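You operate a simulated robot arm through the tools that you are given. There is no shell and no other tool. Be economical: measure what you need, move in short steps, check, and stop when the job is done.

You run a simulated robot arm. Do the job below in one go: nothing can be reset, and whatever is moved stays where it is left.

Task
Clamp the brass pulley, tap both its pins home and free it again.
Fine: no dents; the mallet goes back in its stand.

Only the result counts: the job must be done as asked and must still hold three seconds after the hand-in. Knocking over, shifting, dropping, spilling or breaking anything else fails it.

Robot
A 7-joint arm with a fingered hand, fixed in place. Base frame: the origin is at the foot of the arm, x ahead of it, y to its left, z up. Readings come in mm, rad, newtons and seconds.
With the tool pointing down near the work surface it reaches from about 340 to 760 mm from the base axis. Its first joint turns from -2.897 to 2.897 rad. Payload 4 kg.
The TCP is the grasp point between the finger pads, 26 mm short of the fingertips. In the tool frame z runs along the fingers and y along their closing line. The gripper opens to 132 mm. The gripper's body begins 73 mm behind the TCP. The gripper is a hand of 4 fingers: y runs from the thumb to the fingers, the wrist lies at [0, 0, -239] in the tool frame, and closing takes about 1.5 s.
Orientation is told as [roll, pitch, yaw] about the base's x, y, z axes, in that order, counted from this pose: with the fingers straight down and closing along the base's y, the tool's x points along the base's -x, its y along +y and its z along -z.

Tools
- The arm moves only by the tool step_arm. Its argument "moves" is a list that holds one entry, the list of rows, each a list of 6 numbers: the shift along the tool's x, y, z in units of 25 mm (1.0 is 25 mm), then the turn, a rotation vector about the tool's x, y, z in units of 4 degrees (1.0 is 4 degrees). In form: [[[tx, ty, tz, ax, ay, az], ...]]. A call has 1 to 12 rows; each row shifts and turns the commanded pose from where the row before left it, along the tool's axes as they then stand. "gripper" is the finger opening in m, from 0 to 0.132, set as the call begins (left out, the last holds). A call with a number of a shift or a turn outside -1 to 1 is refused whole. Rows are played at 5 a second. More than 50 mm and 0.15 rad between two rows, or a gripper value outside its range, and nothing of the call is played. Where a pose cannot be reached the arm comes as near as it can. A force on the tool above 40 N (or 10 N above the force at the start of the call, whichever is more), or a blocked arm, ends the call early, and 0.2 s more pass. The fingers move at their own pace (about 72 mm/s each) and stop on an object; they squeeze with about 28 N. The grip force told is the motor's: it shows also when the fingers shut on nothing. Time passes only in rows, and 0.2 s behind the last, so rows that do not move let the fingers close. The reply holds the time, the measured pose of the TCP, the force on the tool along the base axes, the opening and the grip force, in the units named above and with some noise, with the torque about the TCP (base axes, N m) and any sound that the robot's microphone picked up, and new pictures: "pictures" is both (left out), scene, wrist or none.
- Cameras (640 x 400 px; columns grow to the right, rows downward): "scene" is fixed at [49.9, 500.7, 1520.6]; the picture's right is [-0.98, -0.20, 0.00], its down [-0.16, 0.81, -0.56] and it looks along [0.11, -0.55, -0.83] (base axes); focal length 214 px, centre (320, 200). "wrist" rides on the gripper at [68, 2, -97] in the tool frame; the picture's right is [-0.03, 1.00, 0.00], its down [-0.82, -0.02, -0.58] and it looks along [-0.58, -0.01, 0.82] (tool axes); focal length 270 px, centre (320, 200). There is no depth. A picture from a camera that has moved, and an enlarged one, comes with that camera's place and axes in the base frame and with its lens.
- lift_body(by): slides the trunk up (or, below 0, down) by that many mm; the arm rides with it, the base frame stays. It gives what a move gives, with no picture.
- move_fingers(finger1, finger2, finger3, thumb_bend): sets how far each is bent, from 0 (flat) to 100 (curled in); at 30 the hand is open as for a grip, at 70 the pads meet at the TCP. One left out holds its place. A second passes; each finger stops where it meets its share of the squeeze, and holds until it gets a number again. A gripper value or a shape takes the hand back. It gives what a move gives, with no picture; readings hold the bend of each and the force on the fingers (four entries, about 0 where the hand has none), thumb and palm.
- grasp_type(shape): the hand has 4 fingers and takes this shape, open, in about a second: jaw (thumb against the fingers, like two jaws); tri (thumb and two fingers); tip (a fingertip pinch); poke (one finger out to press); point (the index stretched); flat (the hand flat); cup (the hand cupped); fist (a fist). The gripper value then closes the fingers along that shape, each until it touches; the sizes above hold for jaw. It gives what a move gives, with no picture.
- inspect(camera, box): a new picture of the part [left, top, right, bottom] of that camera's present view, enlarged. The clock stands still meanwhile.
- job_done(): hands the job in; it is judged then, once.

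Go step by step. Nothing tells you positions but the pictures and the camera data: compare them with the known pose of the tool, close in by small moves and look again before you grip or let go. The budget is 120 turns and 200 pictures, counting those below and the enlarged ones. Unless the task says otherwise, let go and move clear before handing in, and close with one line.

The tools are called by a JSON object that holds its "name" and its "arguments". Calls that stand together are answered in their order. step_arm: Moves the arm, as the interface text tells. Its arguments: {"type":"object","properties":{"moves":{"type":"array","items":{"type":"array","items":{"type":"array","items":{"type":"number"}}}},"gripper":{"type":"number"},"pictures":{"type":"string","enum":["both","scene","wrist","none"]}},"required":["moves"]} The other tools are called the same way: lift_body (by) slides the trunk up or down; grasp_type (shape) gives the hand a shape; move_fingers (finger1, finger2, finger3, thumb_bend) moves the fingers one by one; inspect (camera, box) takes an enlarged picture of a part of a camera's view; job_done () hands the job in.

At the start:

```text
time_s: 0.0
position: [33.6, 336.5, 1303.7]
tool_rot: [-0.007, 0.0, -0.001]
ft_force: [-0.6, -0.4, -0.1]
ft_torque: [0.01, 0.02, 0.01]
grip_width: 131.6
gripper_force: 0.0
shape: jaw
bend: [30.0, 30.0, 30.0, 30.0]
finger forces: [0.0, 0.1, 0.0, 0.1, 0.0, 0.0]
trunk travel left (down, up): [-525.0, 65.0]
```

scene: 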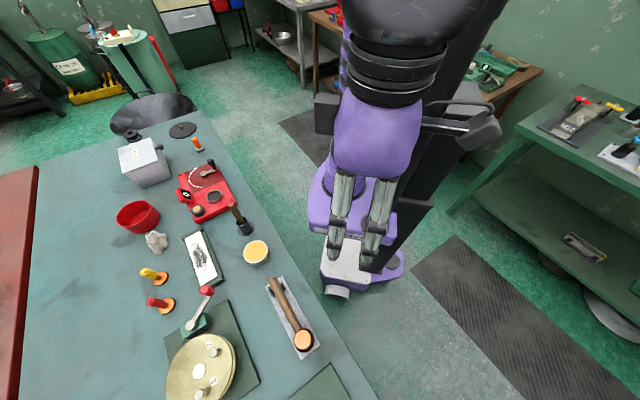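
wrist: 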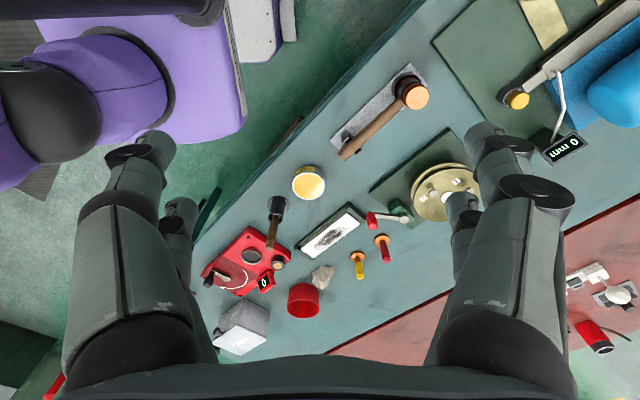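

I see a bench with a brass pulley on a pad, a clamp lever next to it, and a mallet in a tray. First I'll take enlarged pictures to work out where the parts are.

{"name": "inspect", "arguments": {"camera": "scene", "box": [120, 260, 360, 400]}}

{"name": "inspect", "arguments": {"camera": "wrist", "box": [320, 50, 600, 270]}}

{"name": "inspect", "arguments": {"camera": "wrist", "box": [190, 160, 430, 360]}}

```text
2.67 times, centred on (240, 330) of scene
camera zoom: at [49.9, 500.7, 1520.6], right [-0.98, -0.2, 0.0], down [-0.16, 0.81, -0.56], along [0.11, -0.55, -0.83], focal length 572 px, centre (533, -147)
```

zoom: 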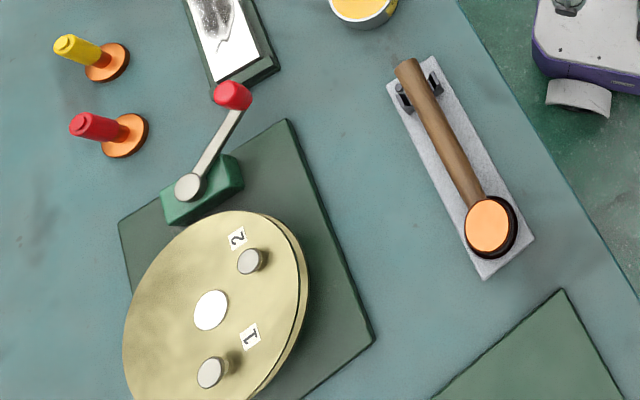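

```text
1.82 times, centred on (460, 160) of wrist
camera zoom: at [-33.7, 339.0, 1399.8], right [0.03, 1.0, -0.01], down [0.82, -0.02, 0.58], along [0.58, -0.02, -0.82], focal length 491 px, centre (66, 273)
```

zoom: 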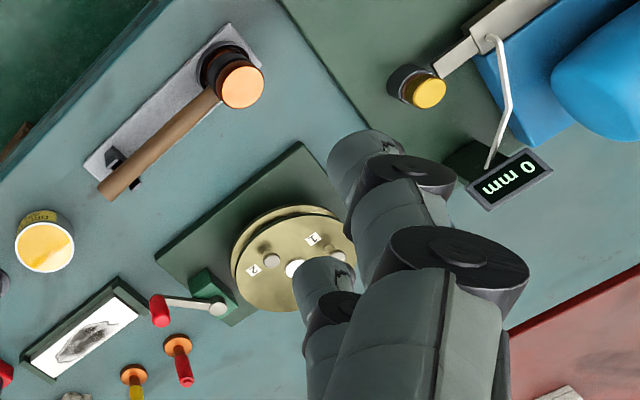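

```text
2.00 times, centred on (310, 260) of wrist
camera zoom: at [-33.7, 339.0, 1399.8], right [0.03, 1.0, -0.01], down [0.82, -0.02, 0.58], along [0.58, -0.02, -0.82], focal length 541 px, centre (340, 80)
```

zoom: 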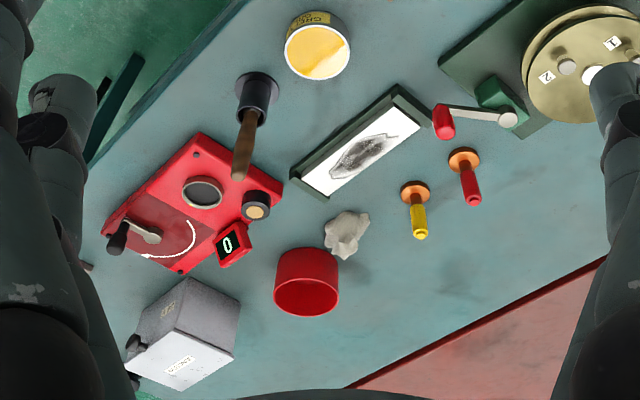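

The pulley is near (315, 605, 895), the clamp knob near (360, 442, 928), and the mallet head near (92, 497, ~905) with its handle running to about (213, 379). I'll lower the trunk for a closer look.

{"name": "lift_body", "arguments": {"by": -200}}

{"name": "step_arm", "arguments": {"moves": [[[-1, 1, 0, 0, 0, 0], [-1, 1, 0, 0, 0, 0], [-1, 1, 0, 0, 0, 0], [-1, 1, 0, 0, 0, 0], [-1, 1, 0, 0, 0, 0], [0, 1, 0, 0, 0, 0], [0, 1, 0, 0, 0, 0]]], "pictures": "both"}}

```text
time_s: 2.2
position: [34.1, 336.0, 1102.7]
tool_rot: [-0.009, 0.001, -0.002]
ft_force: [-0.1, 0.3, 0.7]
ft_torque: [0.0, -0.02, 0.02]
grip_width: 132.0
gripper_force: 0.2
shape: jaw
bend: [30.0, 30.0, 30.0, 30.0]
finger forces: [0.1, 0.0, 0.0, 0.1, 0.0, 0.0]
trunk travel left (down, up): [-325.0, 265.0]
```

```text
time_s: 3.8
position: [159.7, 510.0, 1102.8]
tool_rot: [-0.002, -0.002, 0.001]
ft_force: [0.1, 0.0, 0.5]
ft_torque: [0.06, 0.02, 0.02]
grip_width: 131.6
gripper_force: 0.1
shape: jaw
bend: [30.0, 30.0, 30.0, 30.0]
finger forces: [0.0, 0.1, 0.0, 0.0, 0.0, 0.0]
trunk travel left (down, up): [-325.0, 265.0]
camera wrist: at [91.9, 511.4, 1198.2], right [0.03, 1.0, 0.0], down [0.82, -0.02, 0.58], along [0.58, -0.02, -0.82], focal length 270 px, centre (320, 200)
```

scene: 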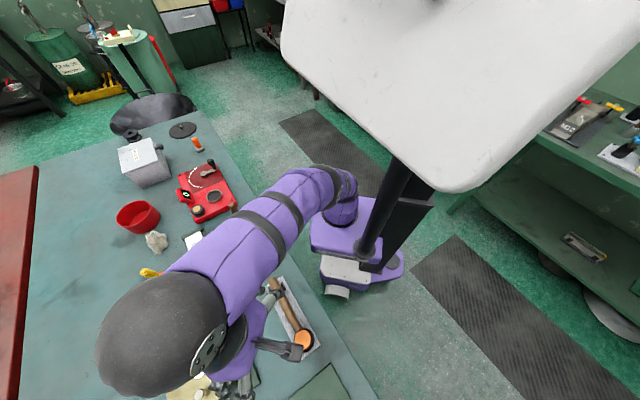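
wrist: 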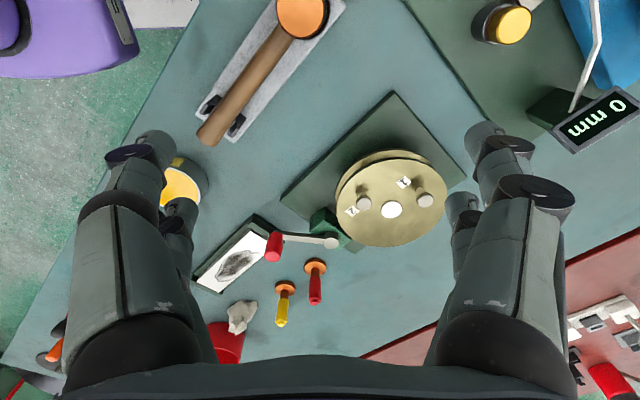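

{"name": "inspect", "arguments": {"camera": "wrist", "box": [250, 120, 490, 270]}}

{"name": "inspect", "arguments": {"camera": "wrist", "box": [180, 0, 380, 150]}}

{"name": "inspect", "arguments": {"camera": "wrist", "box": [440, 0, 640, 150]}}

```text
2.67 times, centred on (370, 195) of wrist
camera zoom: at [91.9, 511.4, 1198.2], right [0.03, 1.0, 0.0], down [0.82, -0.02, 0.58], along [0.58, -0.02, -0.82], focal length 721 px, centre (187, 213)
```

zoom: 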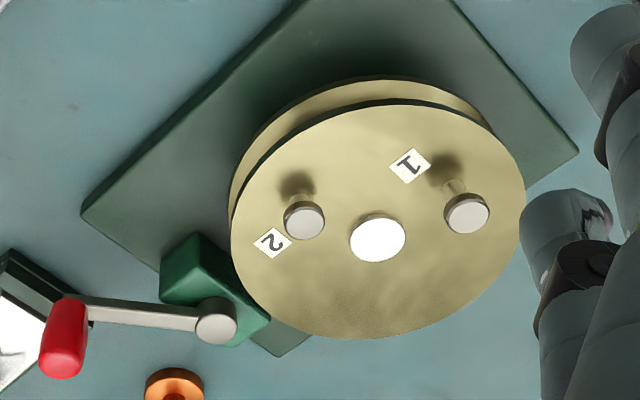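

```text
2.67 times, centred on (280, 75) of wrist
camera zoom: at [91.9, 511.4, 1198.2], right [0.03, 1.0, 0.0], down [0.82, -0.02, 0.58], along [0.58, -0.02, -0.82], focal length 721 px, centre (427, 533)
```

zoom: 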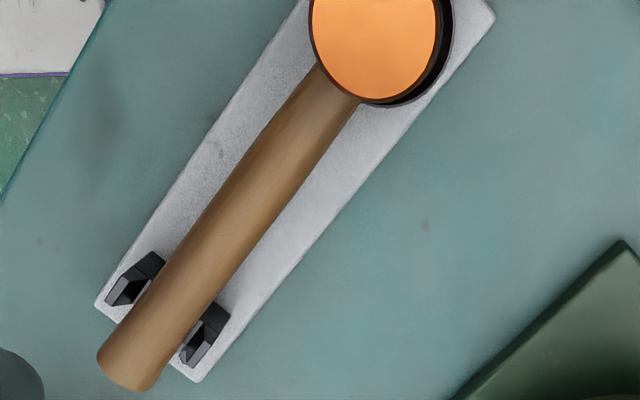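

```text
2.67 times, centred on (540, 75) of wrist
camera zoom: at [91.9, 511.4, 1198.2], right [0.03, 1.0, 0.0], down [0.82, -0.02, 0.58], along [0.58, -0.02, -0.82], focal length 721 px, centre (-267, 533)
```

zoom: 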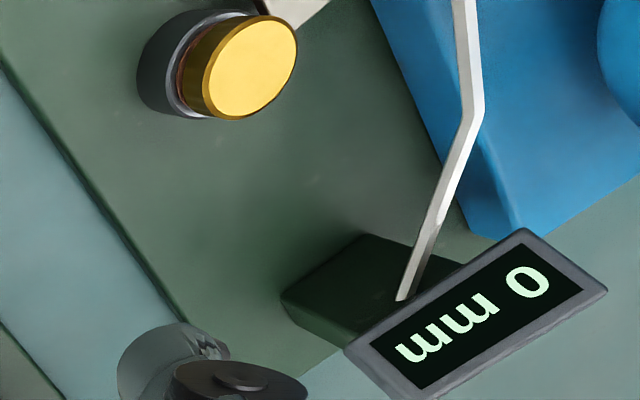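

I can see a cam lever with a red handle at the green block, two headed pins standing proud of the pulley, and the mallet lying in its stand with its head axis vertical. I'll go lower for a better look at the clamp.

{"name": "lift_body", "arguments": {"by": -100}}

{"name": "step_arm", "arguments": {"moves": [[[-1, -1, 0, 0, 0, 0], [-1, -1, 0, 0, 0, 0], [-0.6, -0.4, 0, 0, 0, 0]]], "pictures": "wrist"}}

{"name": "inspect", "arguments": {"camera": "wrist", "box": [220, 150, 460, 300]}}

```text
time_s: 5.1
position: [160.1, 509.4, 1003.0]
tool_rot: [-0.001, -0.001, -0.002]
ft_force: [0.3, 0.5, 0.7]
ft_torque: [0.01, -0.04, 0.0]
grip_width: 132.2
gripper_force: 0.0
shape: jaw
bend: [30.0, 30.0, 30.0, 30.0]
finger forces: [0.1, 0.0, 0.0, 0.0, 0.0, 0.1]
trunk travel left (down, up): [-225.0, 365.0]
```

```text
time_s: 5.9
position: [225.4, 450.4, 1002.2]
tool_rot: [-0.002, -0.002, -0.003]
ft_force: [0.2, 0.4, 0.7]
ft_torque: [-0.01, 0.03, 0.02]
grip_width: 131.9
gripper_force: 0.0
shape: jaw
bend: [30.0, 30.0, 30.0, 30.0]
finger forces: [0.1, 0.0, 0.0, 0.1, 0.0, 0.0]
trunk travel left (down, up): [-225.0, 365.0]
camera wrist: at [157.5, 453.2, 1098.8], right [0.03, 1.0, 0.0], down [0.82, -0.02, 0.58], along [0.58, -0.02, -0.82], focal length 270 px, centre (320, 200)
```

wrist: 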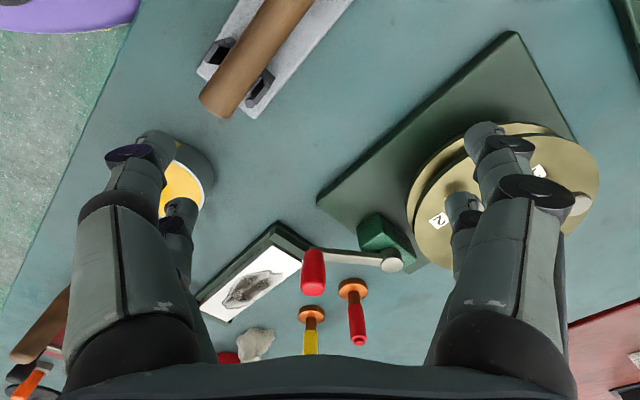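

```text
2.67 times, centred on (340, 225) of wrist
camera zoom: at [157.5, 453.2, 1098.8], right [0.03, 1.0, 0.0], down [0.82, -0.02, 0.58], along [0.58, -0.02, -0.82], focal length 721 px, centre (267, 133)
```

zoom: 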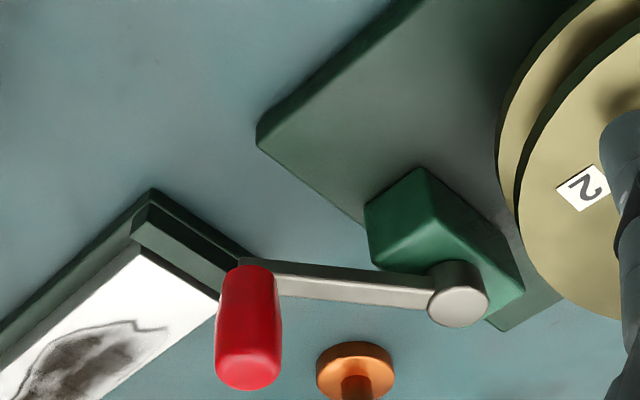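

The vertical red handle is at about (358, 441), z 902–957, and it pivots about (365, 518). I'll move the hand over it with the fingers partly closed.

{"name": "step_arm", "arguments": {"moves": [[[-1, -0.1, 0, 0, 0, 0], [-1, -0.1, 0, 0, 0, 0], [-1, -0.1, 0, 0, 0, 0], [-1, -0.1, 0, 0, 0, 0], [-1, 0, 0, 0, 0, 0], [-0.3, 0, 0, 0, 0, 0]]], "gripper": 0.08, "pictures": "wrist"}}

```text
time_s: 7.3
position: [354.2, 435.4, 998.1]
tool_rot: [0.001, -0.003, -0.001]
ft_force: [0.4, 0.3, 0.0]
ft_torque: [-0.02, 0.0, -0.03]
grip_width: 80.5
gripper_force: 0.2
shape: jaw
bend: [71.0, 71.0, 71.0, 70.0]
finger forces: [0.1, 0.0, 0.0, 0.1, 0.0, 0.1]
out of reach, approached as far as the arm can: row 5, 6
trunk travel left (down, up): [-225.0, 365.0]
camera wrist: at [286.9, 437.2, 1093.7], right [0.03, 1.0, 0.0], down [0.81, -0.02, 0.58], along [0.58, -0.02, -0.81], focal length 270 px, centre (320, 200)
```

wrist: 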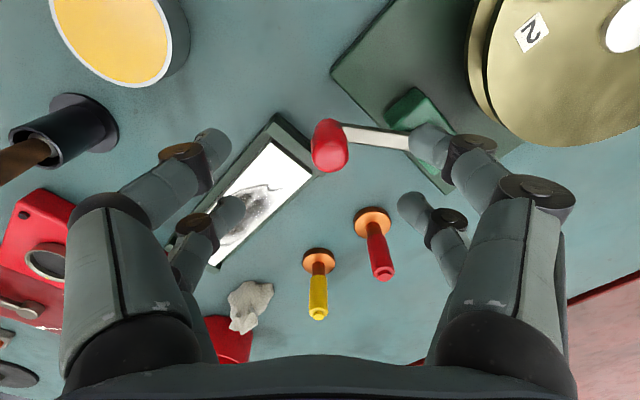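

Alignment looks good: the handle top is near (356, 440). I'll shift 5 mm in y, then lower the trunk around it.

{"name": "step_arm", "arguments": {"moves": [[[0, 0.2, 0, 0, 0, 0]]], "pictures": "none"}}

{"name": "lift_body", "arguments": {"by": -53}}

{"name": "step_arm", "arguments": {"moves": [[[0, 0, 0, 0, 0, 0]]], "pictures": "both"}}

```text
time_s: 7.7
position: [353.0, 439.2, 994.2]
tool_rot: [0.0, 0.001, -0.002]
ft_force: [0.9, -0.4, 0.2]
ft_torque: [0.0, -0.02, -0.01]
grip_width: 80.4
gripper_force: 0.2
shape: jaw
bend: [71.0, 71.0, 71.0, 70.0]
finger forces: [0.0, 0.1, 0.0, 0.1, 0.0, 0.0]
trunk travel left (down, up): [-225.0, 365.0]
```

```text
time_s: 8.6
position: [353.5, 439.3, 942.9]
tool_rot: [-0.001, -0.001, -0.003]
ft_force: [-0.6, 0.4, 0.4]
ft_torque: [-0.02, 0.0, 0.02]
grip_width: 80.4
gripper_force: 0.0
shape: jaw
bend: [71.0, 71.0, 71.0, 70.0]
finger forces: [0.0, 0.0, 0.0, 0.0, 0.0, 0.1]
trunk travel left (down, up): [-172.0, 418.0]
```

```text
time_s: 9.0
position: [353.2, 440.2, 941.3]
tool_rot: [-0.002, -0.001, -0.001]
ft_force: [0.4, 0.4, 0.8]
ft_torque: [-0.02, 0.0, 0.02]
grip_width: 80.4
gripper_force: 0.1
shape: jaw
bend: [71.0, 71.0, 71.0, 70.0]
finger forces: [0.0, 0.0, 0.0, 0.1, 0.0, 0.0]
trunk travel left (down, up): [-172.0, 418.0]
camera wrist: at [285.8, 440.9, 1038.5], right [0.03, 1.0, 0.0], down [0.81, -0.02, 0.58], along [0.58, -0.02, -0.81], focal length 270 px, centre (320, 200)
```

scene: 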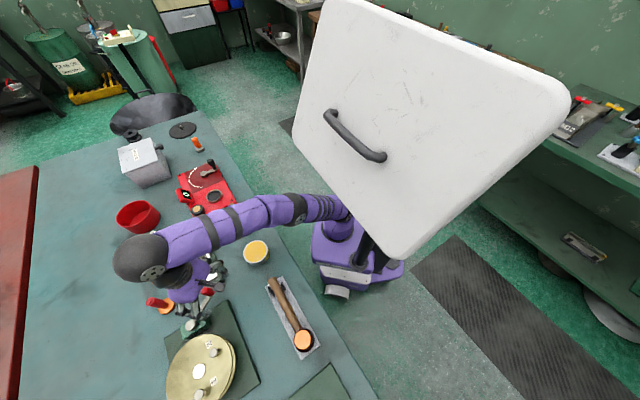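
wrist: 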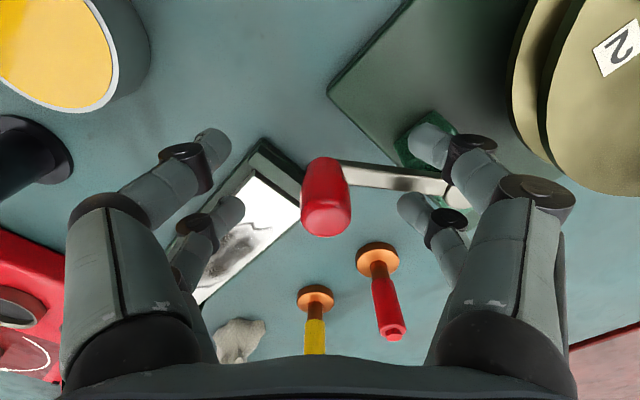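

The handle sits between the fingers, so I'll close on it.

{"name": "step_arm", "arguments": {"moves": [[[-0.12, 0, 0, 0, 0, 0], [0, 0, 0, 0, 0, 0], [0, 0, 0, 0, 0, 0], [0, 0, 0, 0, 0, 0], [0, 0, 0, 0, 0, 0], [0, 0, 0, 0, 0, 0], [0, 0, 0, 0, 0, 0]]], "gripper": 0.0, "pictures": "wrist"}}

```text
time_s: 10.6
position: [356.8, 437.1, 941.5]
tool_rot: [0.002, -0.003, -0.003]
ft_force: [-0.2, 0.8, 0.1]
ft_torque: [-0.01, 0.0, -0.02]
grip_width: 0.0
gripper_force: 28.1
shape: jaw
bend: [62.0, 63.0, 63.0, 70.0]
finger forces: [0.1, 0.1, 0.0, 0.0, 0.0, 0.0]
trunk travel left (down, up): [-172.0, 418.0]
camera wrist: at [288.8, 440.3, 1037.8], right [0.03, 1.0, 0.0], down [0.81, -0.02, 0.58], along [0.58, -0.01, -0.81], focal length 270 px, centre (320, 200)
```

wrist: 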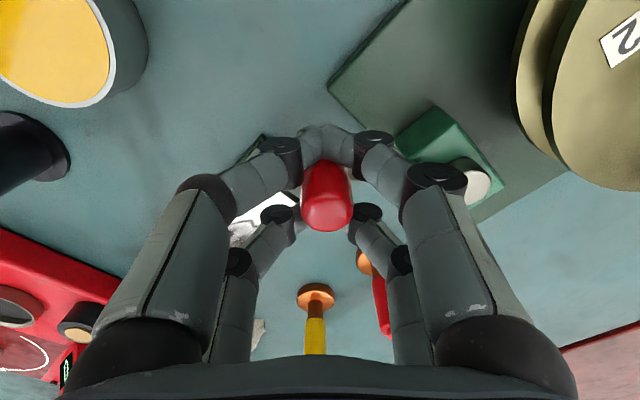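

The two finger pairs have closed around the handle and cage it, so I can push it either way. I'll nudge towards +x to test.

{"name": "step_arm", "arguments": {"moves": [[[-0.4, 0, 0, 0, 0, 0], [-0.4, 0, 0, 0, 0, 0], [-0.4, 0, 0, 0, 0, 0]]], "pictures": "wrist"}}

```text
time_s: 11.3
position: [361.0, 437.8, 940.3]
tool_rot: [0.009, 0.011, 0.02]
ft_force: [-20.1, 1.3, 2.6]
ft_torque: [0.03, 0.4, 0.1]
grip_width: 0.0
gripper_force: 27.6
shape: jaw
bend: [63.0, 63.0, 63.0, 70.0]
finger forces: [0.0, 0.0, 0.0, 0.1, 0.0, 0.1]
out of reach, approached as far as the arm can: row 1, 2, 3
trunk travel left (down, up): [-172.0, 418.0]
stopped in row 3: the force on the tool passed its limit at 46 N (the readings are from after the stop); the commanded pose is now the measured one
camera wrist: at [294.7, 437.0, 1036.8], right [0.01, 1.0, 0.01], down [0.82, -0.01, 0.57], along [0.57, 0.0, -0.82], focal length 270 px, centre (320, 200)
```

wrist: 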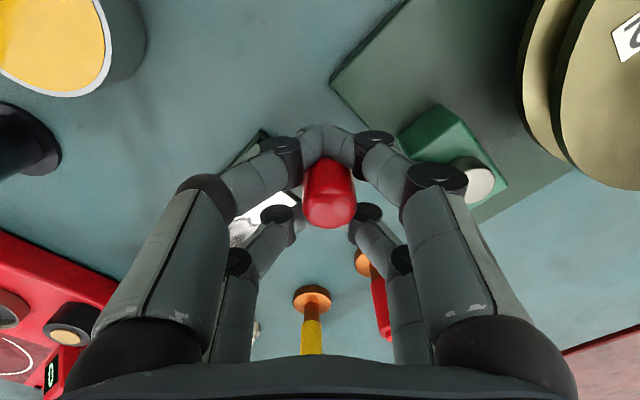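

Pushing to +x meets a hard stop. I'll try −x.

{"name": "step_arm", "arguments": {"moves": [[[0.5, 0, 0, 0, 0, 0], [0.5, 0, 0, 0, 0, 0], [0.5, 0.03, 0, 0, 0, 0], [0.4, 0.05, 0, 0, 0, 0]]], "pictures": "wrist"}}

```text
time_s: 12.3
position: [320.1, 439.5, 937.4]
tool_rot: [0.007, 0.009, 0.011]
ft_force: [9.3, 11.1, 2.3]
ft_torque: [0.13, -0.09, -0.13]
grip_width: 0.0
gripper_force: 28.0
shape: jaw
bend: [63.0, 63.0, 63.0, 70.0]
finger forces: [1.5, 11.0, 0.0, 0.1, 0.0, 0.0]
trunk travel left (down, up): [-172.0, 418.0]
camera wrist: at [252.6, 439.4, 1034.7], right [0.01, 1.0, 0.01], down [0.82, -0.02, 0.57], along [0.57, 0.0, -0.82], focal length 270 px, centre (320, 200)
```

wrist: 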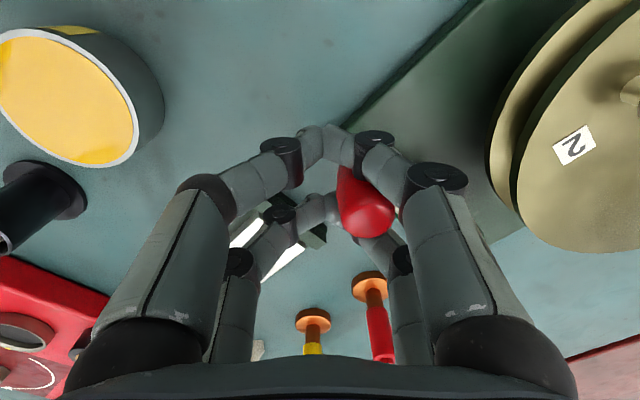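

The lever turns that way. I'll re-centre on the handle and follow the arc around the pivot.

{"name": "step_arm", "arguments": {"moves": [[[0, 0.5, -0.1, 0, 0, 0], [0.2, 0.2, -0.1, 0, 0, 0], [0.25, 0.28, 0, 0, 0, 0], [0.25, 0.3, 0, 0, 0, 0]]], "pictures": "wrist"}}

```text
time_s: 13.3
position: [301.4, 469.6, 943.9]
tool_rot: [0.009, 0.008, 0.014]
ft_force: [2.0, 1.4, -0.9]
ft_torque: [-0.02, 0.0, -0.02]
grip_width: 0.3
gripper_force: 28.3
shape: jaw
bend: [63.0, 63.0, 63.0, 70.0]
finger forces: [0.1, 0.0, 0.0, 0.1, 0.0, 0.0]
trunk travel left (down, up): [-172.0, 418.0]
camera wrist: at [233.4, 469.7, 1040.6], right [0.01, 1.0, 0.01], down [0.82, -0.01, 0.57], along [0.57, 0.0, -0.82], focal length 270 px, centre (320, 200)
```

wrist: 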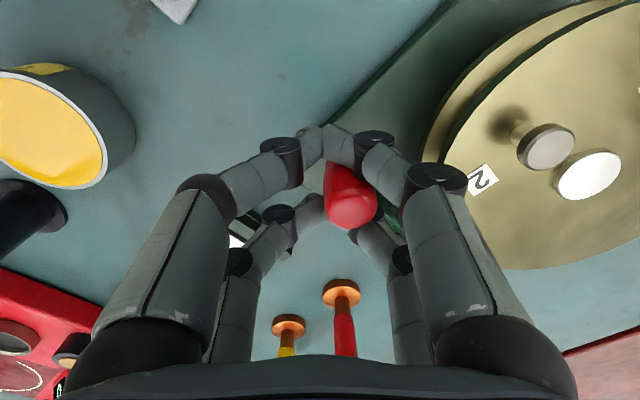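

The handle is following, now at about 208°. I'll continue along the arc in small steps, with the hand slightly higher.

{"name": "step_arm", "arguments": {"moves": [[[0.0, 0.4, -0.2, 0, 0, 0], [0.2, 0.35, 0, 0, 0, 0], [0.15, 0.3, 0, 0, 0, 0]]], "pictures": "wrist"}}

```text
time_s: 14.1
position: [295.8, 479.2, 940.8]
tool_rot: [0.008, -0.001, 0.004]
ft_force: [35.5, -8.4, 10.6]
ft_torque: [0.02, -0.57, -0.42]
grip_width: 0.0
gripper_force: 27.7
shape: jaw
bend: [63.0, 64.0, 63.0, 70.0]
finger forces: [0.0, 66.4, 0.1, 0.0, 0.1, 0.0]
out of reach, approached as far as the arm can: row 1, 2, 3
trunk travel left (down, up): [-172.0, 418.0]
camera wrist: at [228.4, 479.2, 1036.4], right [0.02, 1.0, 0.01], down [0.82, -0.02, 0.58], along [0.58, -0.01, -0.82], focal length 270 px, centre (320, 200)
```

wrist: 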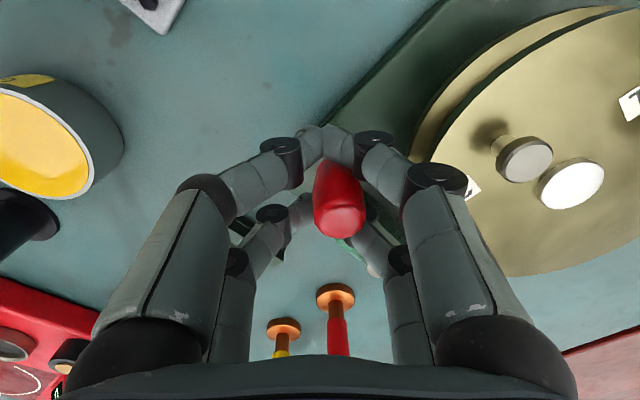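

The force is mostly radial, so I'm pushing the wrong way for this angle. I'll relieve x and push towards +y.

{"name": "step_arm", "arguments": {"moves": [[[-0.3, 0.1, 0, 0, 0, 0], [0, 0.3, 0, 0, 0, 0], [0, 0.3, 0, 0, 0, 0]]], "pictures": "wrist"}}

```text
time_s: 14.9
position: [295.2, 487.5, 933.7]
tool_rot: [0.012, 0.002, 0.008]
ft_force: [27.0, -9.9, 28.7]
ft_torque: [-0.13, -0.68, -0.11]
grip_width: 0.0
gripper_force: 28.4
shape: jaw
bend: [63.0, 71.0, 60.0, 70.0]
finger forces: [0.0, 0.0, 0.0, 0.0, 0.0, 0.0]
out of reach, approached as far as the arm can: row 1, 2, 3
trunk travel left (down, up): [-172.0, 418.0]
camera wrist: at [228.3, 487.4, 1029.3], right [0.02, 1.0, 0.01], down [0.82, -0.02, 0.58], along [0.58, 0.0, -0.82], focal length 270 px, centre (320, 200)
```

wrist: 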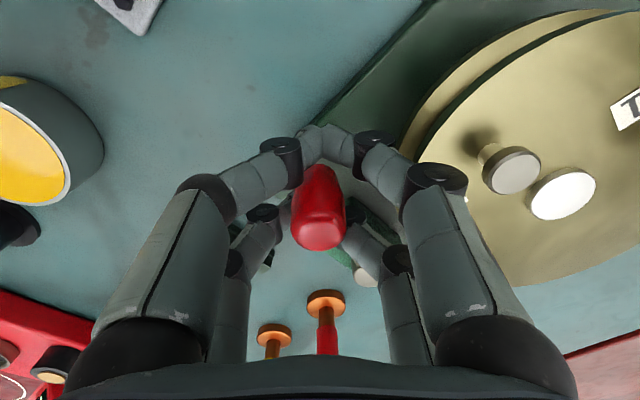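

The arm is running out of reach because the trunk is too low relative to the tool. I'll release, lift clear, raise the trunk and come back with the arm extended downward.

{"name": "step_arm", "arguments": {"moves": [[[0, 0, 0, 0, 0, 0], [0, 0, 0, 0, 0, 0], [0, 0, 0, 0, 0, 0]]], "gripper": 0.05, "pictures": "none"}}

{"name": "lift_body", "arguments": {"by": 80}}

{"name": "step_arm", "arguments": {"moves": [[[1, 0, 0, 0, 0, 0], [1, 0, 0, 0, 0, 0], [1, 0, 0, 0, 0, 0]]], "pictures": "both"}}

```text
time_s: 15.7
position: [295.7, 485.9, 930.5]
tool_rot: [0.006, 0.007, 0.008]
ft_force: [17.8, -32.9, -0.9]
ft_torque: [-0.16, -0.15, 0.05]
grip_width: 40.5
gripper_force: 0.0
shape: jaw
bend: [76.0, 79.0, 74.0, 70.0]
finger forces: [12.2, 24.3, 0.0, 0.0, 0.0, 0.0]
trunk travel left (down, up): [-172.0, 418.0]
```

```text
time_s: 16.8
position: [292.7, 490.7, 1010.2]
tool_rot: [0.009, 0.007, 0.012]
ft_force: [-0.8, 0.0, 0.0]
ft_torque: [-0.02, 0.03, -0.03]
grip_width: 49.7
gripper_force: 0.0
shape: jaw
bend: [74.0, 74.0, 74.0, 70.0]
finger forces: [0.1, 0.0, 0.0, 0.0, 0.1, 0.1]
trunk travel left (down, up): [-252.0, 338.0]
```

```text
time_s: 17.6
position: [217.4, 489.4, 1011.0]
tool_rot: [0.009, 0.008, 0.011]
ft_force: [0.1, -0.6, -0.4]
ft_torque: [-0.02, 0.03, 0.0]
grip_width: 49.9
gripper_force: 0.0
shape: jaw
bend: [74.0, 74.0, 74.0, 70.0]
finger forces: [0.0, 0.1, 0.0, 0.0, 0.0, 0.0]
trunk travel left (down, up): [-252.0, 338.0]
camera wrist: at [150.2, 489.7, 1107.2], right [0.01, 1.0, 0.01], down [0.82, -0.02, 0.57], along [0.57, 0.0, -0.82], focal length 270 px, centre (320, 200)
```

scene: 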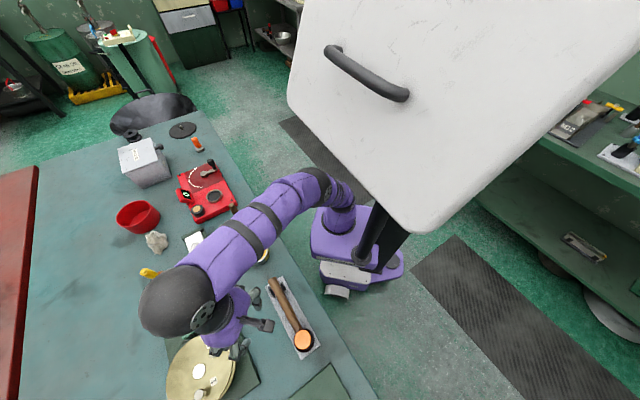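
wrist: 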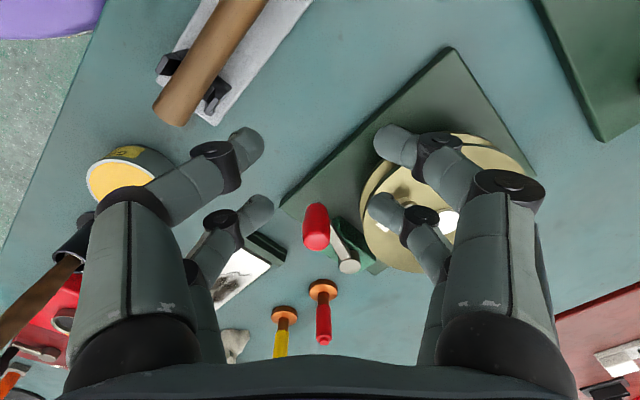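

{"name": "inspect", "arguments": {"camera": "wrist", "box": [270, 170, 430, 290]}}

{"name": "inspect", "arguments": {"camera": "scene", "box": [140, 270, 300, 400]}}

```text
3.33 times, centred on (350, 230) of wrist
camera zoom: at [150.2, 489.7, 1107.2], right [0.01, 1.0, 0.01], down [0.82, -0.02, 0.57], along [0.57, 0.0, -0.82], focal length 901 px, centre (220, 100)
```

zoom: 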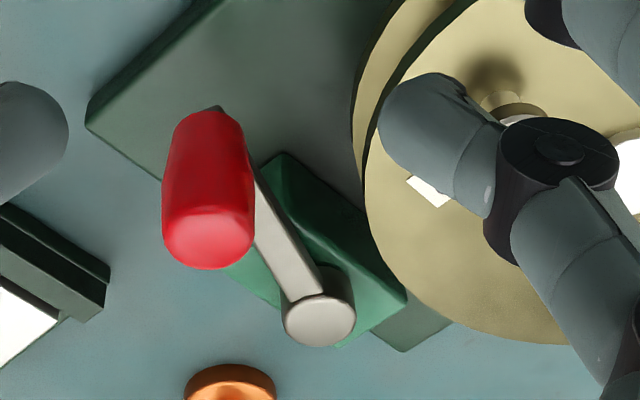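

```text
3.08 times, centred on (220, 335) of scene
camera zoom: at [49.9, 500.7, 1520.6], right [-0.98, -0.2, 0.0], down [-0.16, 0.81, -0.56], along [0.11, -0.55, -0.83], focal length 660 px, centre (628, -215)
```

zoom: 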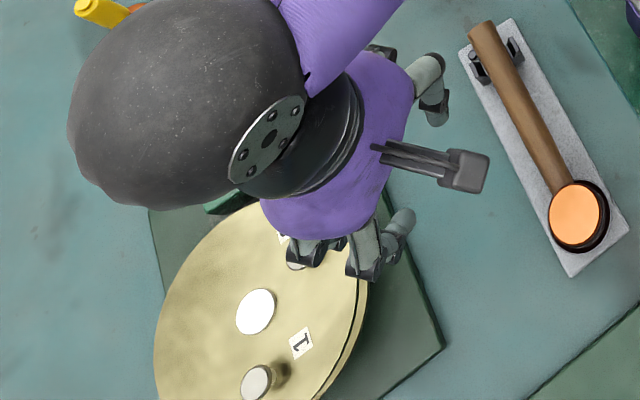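

The lever is now at about 205°. I'll raise the trunk, bring the hand down with the arm extended, and yaw about −65° so I can push tangentially.

{"name": "lift_body", "arguments": {"by": 150}}

{"name": "step_arm", "arguments": {"moves": [[[0, 0, 0.5, 0, 0, 1], [0, 0, 0.5, 0, 0, 1], [0, 0, 0.5, 0, 0, 1], [0, 0, 0.5, 0, 0, 1], [0, 0, 0.5, 0, 0, 1], [0, 0, 0.5, 0, 0, 1], [0, 0, 0.5, 0, 0, 1], [0, 0, 0.5, 0, 0, 1], [0, 0, 0.5, 0, 0, 1], [0, 0, 0.5, 0, 0, 1], [0, 0, 0.5, 0, 0, 1], [0, 0, 0.5, 0, 0, 1]]], "pictures": "none"}}

{"name": "step_arm", "arguments": {"moves": [[[0, 0, 0, 0, 0, 1], [0, 0, 0, 0, 0, 1], [0, 0, 0, 0, 0, 1], [0, 0, 0, 0, 0, 1], [0, 0, 0, 0, 0, 0.25]]], "pictures": "both"}}

```text
time_s: 19.4
position: [216.3, 490.1, 1161.3]
tool_rot: [0.009, 0.007, 0.015]
ft_force: [-0.7, 0.4, -0.3]
ft_torque: [0.01, 0.01, 0.02]
grip_width: 49.7
gripper_force: 0.1
shape: jaw
bend: [74.0, 74.0, 74.0, 70.0]
finger forces: [0.1, 0.0, 0.1, 0.1, 0.1, 0.0]
trunk travel left (down, up): [-402.0, 188.0]
```

```text
time_s: 22.0
position: [215.0, 490.2, 1010.7]
tool_rot: [0.001, 0.011, -0.825]
ft_force: [-0.9, 0.1, -0.2]
ft_torque: [-0.01, -0.01, 0.04]
grip_width: 49.6
gripper_force: 0.0
shape: jaw
bend: [74.0, 74.0, 74.0, 70.0]
finger forces: [0.0, 0.1, 0.0, 0.1, 0.1, 0.1]
trunk travel left (down, up): [-402.0, 188.0]
```

```text
time_s: 23.2
position: [215.6, 492.5, 1010.7]
tool_rot: [0.001, 0.013, -1.122]
ft_force: [0.8, -0.2, -0.6]
ft_torque: [-0.03, -0.03, -0.01]
grip_width: 49.6
gripper_force: 0.1
shape: jaw
bend: [74.0, 74.0, 74.0, 70.0]
finger forces: [0.0, 0.0, 0.0, 0.0, 0.0, 0.0]
trunk travel left (down, up): [-402.0, 188.0]
camera wrist: at [189.1, 553.2, 1107.4], right [0.91, 0.41, 0.0], down [0.34, -0.75, 0.57], along [0.23, -0.52, -0.82], focal length 270 px, centre (320, 200)
```

scene: 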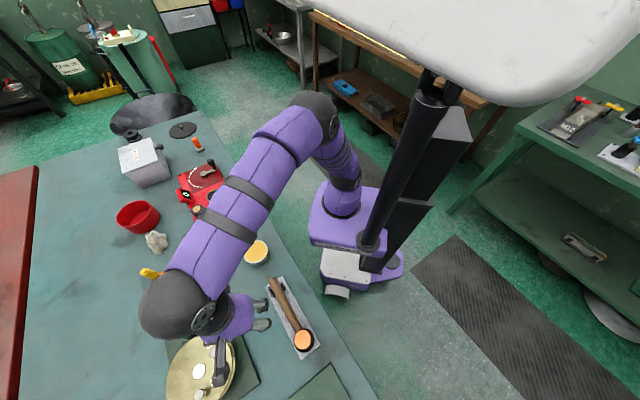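
wrist: 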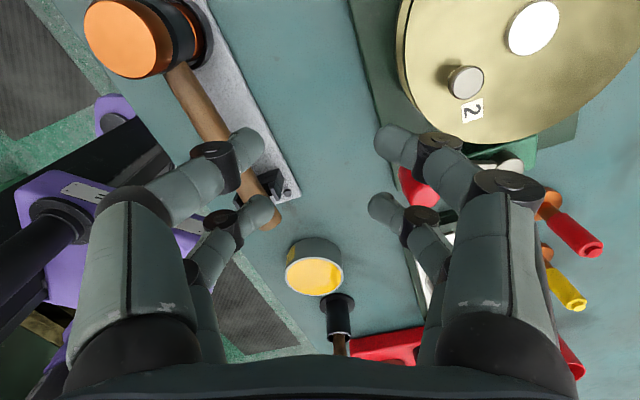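

Next I move over the handle at (298, 487) and check.

{"name": "step_arm", "arguments": {"moves": [[[-0.5, 0.95, 0, 0, 0, 0], [-0.5, 0.95, 0, 0, 0, 0], [-0.6, 0.97, 0, 0, 0, 0]]], "gripper": 0.06, "pictures": "wrist"}}

```text
time_s: 24.0
position: [299.9, 486.9, 1013.1]
tool_rot: [-0.002, 0.009, -1.12]
ft_force: [-0.3, -0.3, -0.2]
ft_torque: [0.01, -0.01, -0.02]
grip_width: 59.4
gripper_force: 0.0
shape: jaw
bend: [73.0, 73.0, 73.0, 70.0]
finger forces: [0.0, 0.1, 0.0, 0.1, 0.1, 0.0]
trunk travel left (down, up): [-402.0, 188.0]
camera wrist: at [273.1, 548.4, 1108.5], right [0.91, 0.41, 0.0], down [0.34, -0.75, 0.57], along [0.23, -0.52, -0.82], focal length 270 px, centre (320, 200)
```

wrist: 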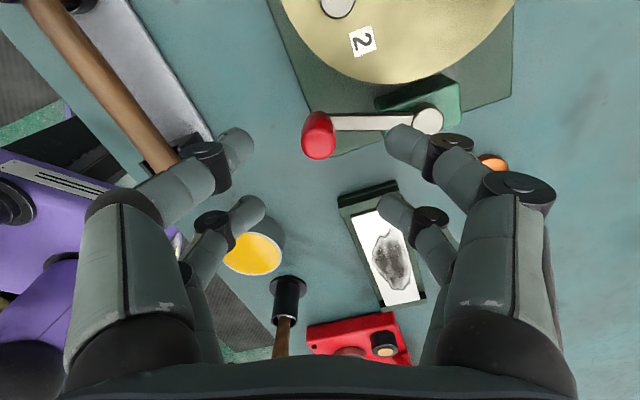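

Handle well centred. Descending and closing the cage.

{"name": "step_arm", "arguments": {"moves": [[[0, 0, 0.9, 0, 0, 0], [0, 0, 0.9, 0, 0, 0], [0, 0, 0.9, 0, 0, 0], [0, 0, 0, 0, 0, 0]]], "pictures": "none"}}

{"name": "step_arm", "arguments": {"moves": [[[0, 0, 0, 0, 0, 0], [0, 0, 0, 0, 0, 0], [0, 0, 0, 0, 0, 0], [0, 0, 0, 0, 0, 0], [0, 0, 0, 0, 0, 0], [0, 0, 0, 0, 0, 0]]], "gripper": 0.0, "pictures": "wrist"}}

```text
time_s: 25.0
position: [298.0, 487.5, 944.2]
tool_rot: [-0.002, 0.013, -1.122]
ft_force: [0.0, 0.6, 0.5]
ft_torque: [0.02, -0.01, 0.0]
grip_width: 59.2
gripper_force: 0.1
shape: jaw
bend: [73.0, 73.0, 73.0, 70.0]
finger forces: [0.0, 0.0, 0.0, 0.1, 0.0, 0.1]
trunk travel left (down, up): [-402.0, 188.0]
```

```text
time_s: 26.4
position: [298.5, 487.8, 944.2]
tool_rot: [-0.003, 0.01, -1.121]
ft_force: [1.4, -1.0, -1.0]
ft_torque: [-0.01, -0.01, 0.02]
grip_width: 0.0
gripper_force: 28.3
shape: jaw
bend: [62.0, 63.0, 63.0, 70.0]
finger forces: [0.0, 0.0, 0.1, 0.0, 0.1, 0.1]
trunk travel left (down, up): [-402.0, 188.0]
camera wrist: at [272.0, 548.5, 1041.1], right [0.91, 0.41, 0.0], down [0.34, -0.75, 0.57], along [0.23, -0.52, -0.82], focal length 270 px, centre (320, 200)
```

wrist: 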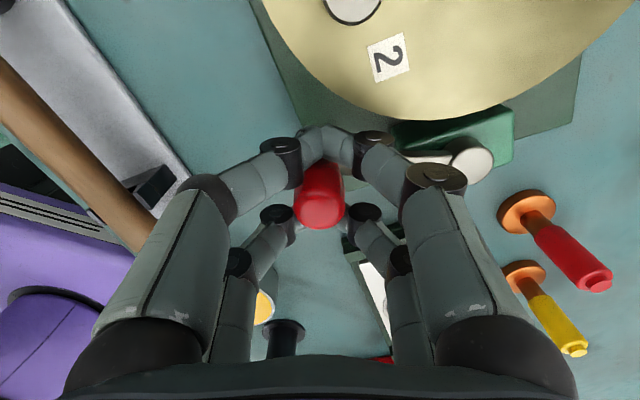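

Caged. Pushing further in the tangential direction, gently.

{"name": "step_arm", "arguments": {"moves": [[[0.2, 0, 0, 0, 0, 0], [0.2, 0, 0, 0, 0, 0], [0.2, 0, 0, 0, 0, 0]]], "pictures": "wrist"}}

```text
time_s: 27.2
position: [297.8, 489.1, 942.5]
tool_rot: [-0.003, -0.008, -1.133]
ft_force: [11.7, -19.9, 3.2]
ft_torque: [-0.4, -0.19, 0.07]
grip_width: 0.0
gripper_force: 27.9
shape: jaw
bend: [62.0, 63.0, 63.0, 70.0]
finger forces: [0.1, 0.0, 0.1, 0.1, 0.0, 0.0]
trunk travel left (down, up): [-402.0, 188.0]
stopped in row 3: the force on the tool passed its limit at 45 N (the readings are from after the stop); the commanded pose is now the measured one
camera wrist: at [271.8, 553.7, 1038.3], right [0.92, 0.4, 0.0], down [0.33, -0.74, 0.58], along [0.23, -0.54, -0.81], focal length 270 px, centre (320, 200)
```

wrist: 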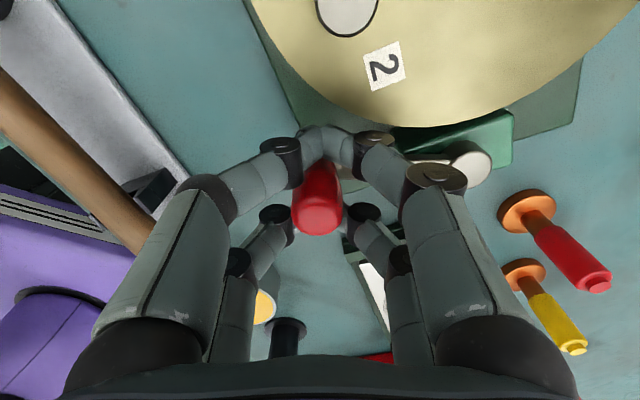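

The lever is firmly at its closing stop (about 60° of travel), so the pulley is clamped. Opening the fingers and rising.

{"name": "step_arm", "arguments": {"moves": [[[-0.06, 0, 0, 0, 0, 0], [0, 0, 0, 0, 0, 0], [0, 0, 0, 0, 0, 0], [0, 0, 0, 0, 0, 0], [0, 0, -1, 0, 0, 0], [0, 0, -1, 0, 0, 0], [0, 0, -1, 0, 0, 0]]], "gripper": 0.06, "pictures": "wrist"}}

{"name": "inspect", "arguments": {"camera": "wrist", "box": [240, 0, 540, 190]}}

```text
time_s: 28.8
position: [295.6, 494.9, 1017.1]
tool_rot: [-0.005, -0.003, -1.124]
ft_force: [0.2, 0.6, 0.0]
ft_torque: [-0.01, -0.02, 0.0]
grip_width: 59.7
gripper_force: 0.0
shape: jaw
bend: [73.0, 73.0, 73.0, 70.0]
finger forces: [0.1, 0.1, 0.1, 0.1, 0.0, 0.0]
trunk travel left (down, up): [-402.0, 188.0]
camera wrist: at [269.8, 557.5, 1112.6], right [0.91, 0.41, -0.01], down [0.34, -0.74, 0.58], along [0.23, -0.53, -0.82], focal length 270 px, centre (320, 200)
```

wrist: 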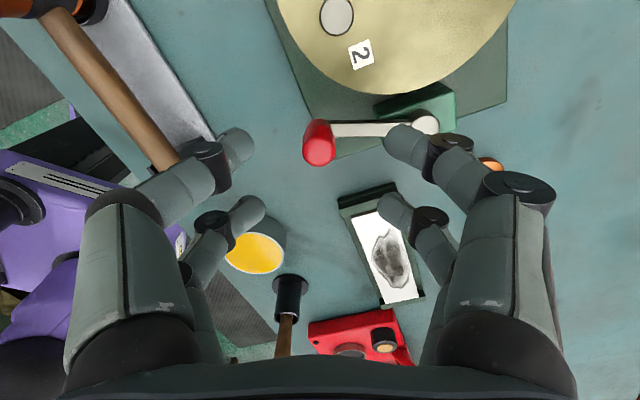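

```text
2.11 times, centred on (390, 95) of wrist
camera zoom: at [269.8, 557.5, 1112.6], right [0.91, 0.41, -0.01], down [0.34, -0.74, 0.58], along [0.23, -0.53, -0.82], focal length 569 px, centre (173, 421)
```

zoom: 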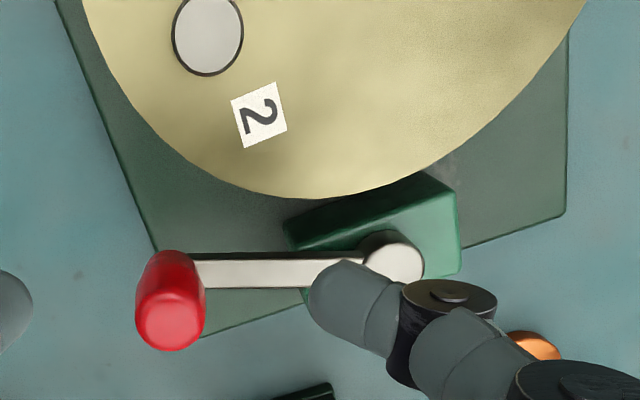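

The clamp block is seated against the pulley rim. Next is the mallet: its handle runs from the head at (90, 496) to (210, 378). I'll move over it and turn the hand so the wrist camera will see the head.

{"name": "step_arm", "arguments": {"moves": [[[0.03, -0.88, 0, 0, 0, -1], [0.03, -0.88, 0, 0, 0, 0], [0.03, -0.88, 0, 0, 0, 0], [0.03, -0.88, 0, 0, 0, 0], [0.03, -0.88, 0, 0, 0, 0], [0.03, -0.88, 0, 0, 0, 0], [0.03, -0.88, 0, 0, 0, 0], [0, 0, 0, 0, 0, -1], [0, 0, 0, 0, 0, -1], [0, 0, 0, 0, 0, -1], [0, 0, 0, 0, 0, -1], [0, 0, 0, 0, 0, -1]]], "gripper": 0.08, "pictures": "none"}}

{"name": "step_arm", "arguments": {"moves": [[[0, 0, 0, 0, 0, -1], [0, 0, 0, 0, 0, -1], [0, 0, 0, 0, 0, -1], [0, 0, 0, 0, 0, -1], [0, 0, 0, 0, 0, -1], [0, 0, 0, 0, 0, -1], [0, 0, 0, 0, 0, -1], [0, 0, 0, 0, 0, -1], [0, 0, 0, 0, 0, -1], [0, 0, 0, 0, 0, -1], [0, 0, 0, 0, 0, -1], [0, 0, 0, 0, 0, -1]]], "pictures": "none"}}

{"name": "step_arm", "arguments": {"moves": [[[0, 0, 0, 0, 0, -1], [0, 0, 0, 0, 0, -1], [0, 0, 0, 0, 0, -1], [0, 0, 0, 0, 0, -1], [0, 0, 0, 0, 0, -1], [0, 0, 0, 0, 0, -1], [0, 0, 0, 0, 0, -1], [0, 0, 0, 0, 0, -1], [0, 0, 0, 0, 0, -1], [0, 0, 0, 0, 0, -1], [0, 0, 0, 0, 0, -1], [0, 0, 0, 0, 0, -1]]], "pictures": "both"}}

```text
time_s: 31.4
position: [158.8, 424.6, 1016.8]
tool_rot: [-0.005, 0.001, -0.706]
ft_force: [-0.1, -0.9, -0.3]
ft_torque: [0.0, 0.02, 0.03]
grip_width: 79.5
gripper_force: 0.0
shape: jaw
bend: [71.0, 71.0, 71.0, 70.0]
finger forces: [0.0, 0.1, 0.1, 0.1, 0.0, 0.0]
trunk travel left (down, up): [-402.0, 188.0]
```

```text
time_s: 34.0
position: [157.5, 425.6, 1017.9]
tool_rot: [-0.003, 0.004, 0.13]
ft_force: [-0.3, -0.3, -0.2]
ft_torque: [0.01, 0.0, -0.01]
grip_width: 79.5
gripper_force: 0.0
shape: jaw
bend: [71.0, 71.0, 71.0, 70.0]
finger forces: [0.0, 0.0, 0.1, 0.1, 0.0, 0.0]
trunk travel left (down, up): [-402.0, 188.0]
```

```text
time_s: 36.6
position: [158.5, 424.4, 1018.1]
tool_rot: [0.002, 0.004, 0.969]
ft_force: [0.0, -0.1, -0.1]
ft_torque: [-0.01, 0.0, -0.02]
grip_width: 79.5
gripper_force: 0.1
shape: jaw
bend: [71.0, 71.0, 71.0, 70.0]
finger forces: [0.2, 0.1, 0.0, 0.1, 0.0, 0.0]
trunk travel left (down, up): [-402.0, 188.0]
camera wrist: at [119.2, 369.3, 1114.4], right [-0.81, 0.59, 0.0], down [0.48, 0.66, 0.57], along [0.34, 0.46, -0.82], focal length 270 px, centre (320, 200)
```

scene: 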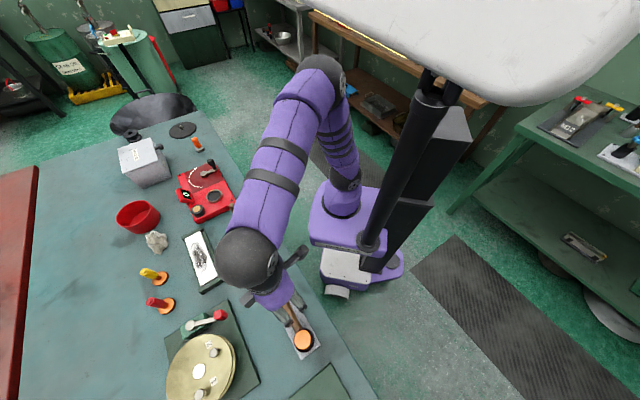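
wrist: 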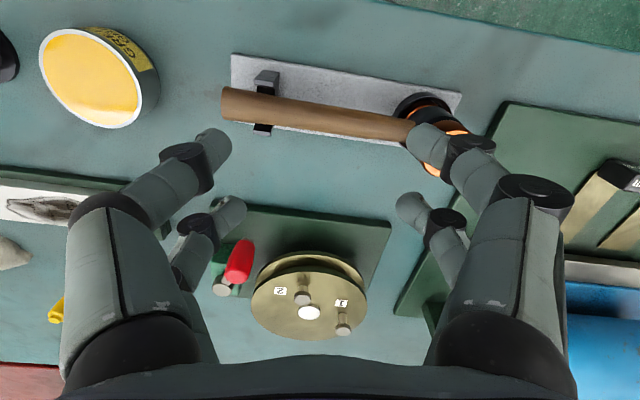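

Yaw +55° works. Continuing to about +135°.

{"name": "step_arm", "arguments": {"moves": [[[0, 0, 0, 0, 0, -1], [0, 0, 0, 0, 0, -1], [0, 0, 0, 0, 0, -1], [0, 0, 0, 0, 0, -1], [0, 0, 0, 0, 0, -1], [0, 0, 0, 0, 0, -1], [0, 0, 0, 0, 0, -1], [0, 0, 0, 0, 0, -1], [0, 0, 0, 0, 0, -1], [0, 0, 0, 0, 0, -1]]], "pictures": "none"}}

{"name": "step_arm", "arguments": {"moves": [[[0, 0, 0, 0, 0, -1], [0, 0, 0, 0, 0, -1], [0, 0, 0, 0, 0, -1], [0, 0, 0, 0, 0, -1], [0, 0, 0, 0, 0, -1], [0, 0, 0, 0, 0, -1], [0, 0, 0, 0, 0, -1], [0, 0, 0, 0, 0, -1], [0, 0, 0, 0, 0, -1], [0, 0, 0, 0, 0, -1]]], "pictures": "wrist"}}

```text
time_s: 38.8
position: [157.7, 423.9, 1017.8]
tool_rot: [0.005, 0.002, 1.666]
ft_force: [0.2, 0.3, -0.1]
ft_torque: [0.01, -0.04, -0.01]
grip_width: 79.4
gripper_force: 0.1
shape: jaw
bend: [71.0, 71.0, 71.0, 70.0]
finger forces: [0.1, 0.1, 0.1, 0.0, 0.1, 0.0]
trunk travel left (down, up): [-402.0, 188.0]
```

```text
time_s: 41.0
position: [158.4, 423.8, 1018.3]
tool_rot: [0.004, -0.001, 2.364]
ft_force: [-0.2, -0.5, -0.6]
ft_torque: [-0.01, -0.03, -0.01]
grip_width: 79.4
gripper_force: 0.0
shape: jaw
bend: [71.0, 71.0, 71.0, 70.0]
finger forces: [0.0, 0.0, 0.0, 0.1, 0.0, 0.1]
trunk travel left (down, up): [-402.0, 188.0]
camera wrist: at [206.9, 375.5, 1114.1], right [-0.72, -0.69, 0.01], down [-0.57, 0.59, 0.58], along [-0.4, 0.41, -0.82], focal length 270 px, centre (320, 200)
```

wrist: 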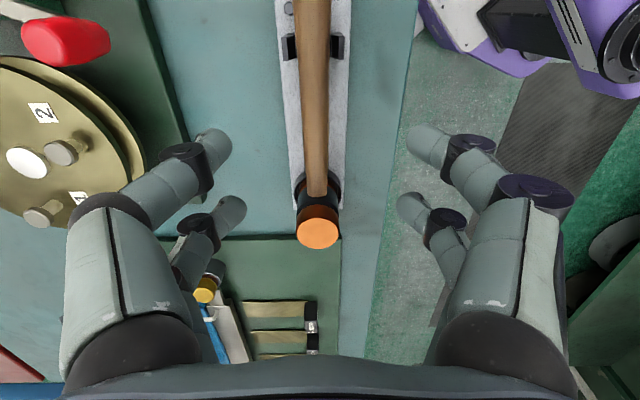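

The handle is well aligned with the hand. I'll shift a few mm, then descend partway and look.

{"name": "step_arm", "arguments": {"moves": [[[-0.28, -0.18, 0, 0, 0, 0], [0, 0, 0.9, 0, 0, 0], [0, 0, 0.9, 0, 0, 0], [0, 0, 0.9, 0, 0, 0]]], "pictures": "wrist"}}

```text
time_s: 42.0
position: [157.3, 431.5, 948.5]
tool_rot: [0.005, -0.001, 2.363]
ft_force: [-0.3, 0.4, 0.2]
ft_torque: [0.02, -0.03, -0.01]
grip_width: 79.5
gripper_force: 0.0
shape: jaw
bend: [71.0, 71.0, 71.0, 70.0]
finger forces: [0.0, 0.0, 0.0, 0.1, 0.0, 0.1]
trunk travel left (down, up): [-402.0, 188.0]
camera wrist: at [205.0, 383.3, 1044.4], right [-0.72, -0.69, 0.01], down [-0.56, 0.59, 0.58], along [-0.4, 0.41, -0.82], focal length 270 px, centre (320, 200)
```

wrist: 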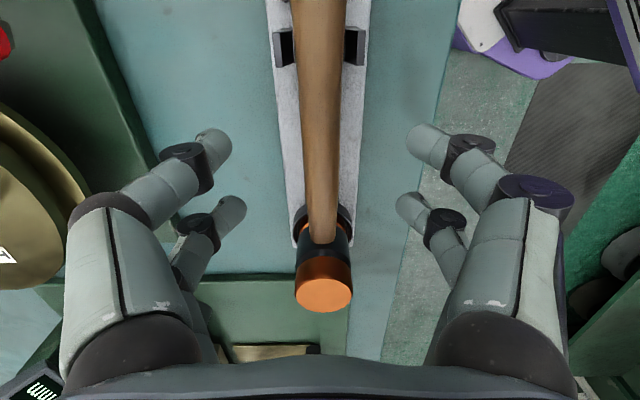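

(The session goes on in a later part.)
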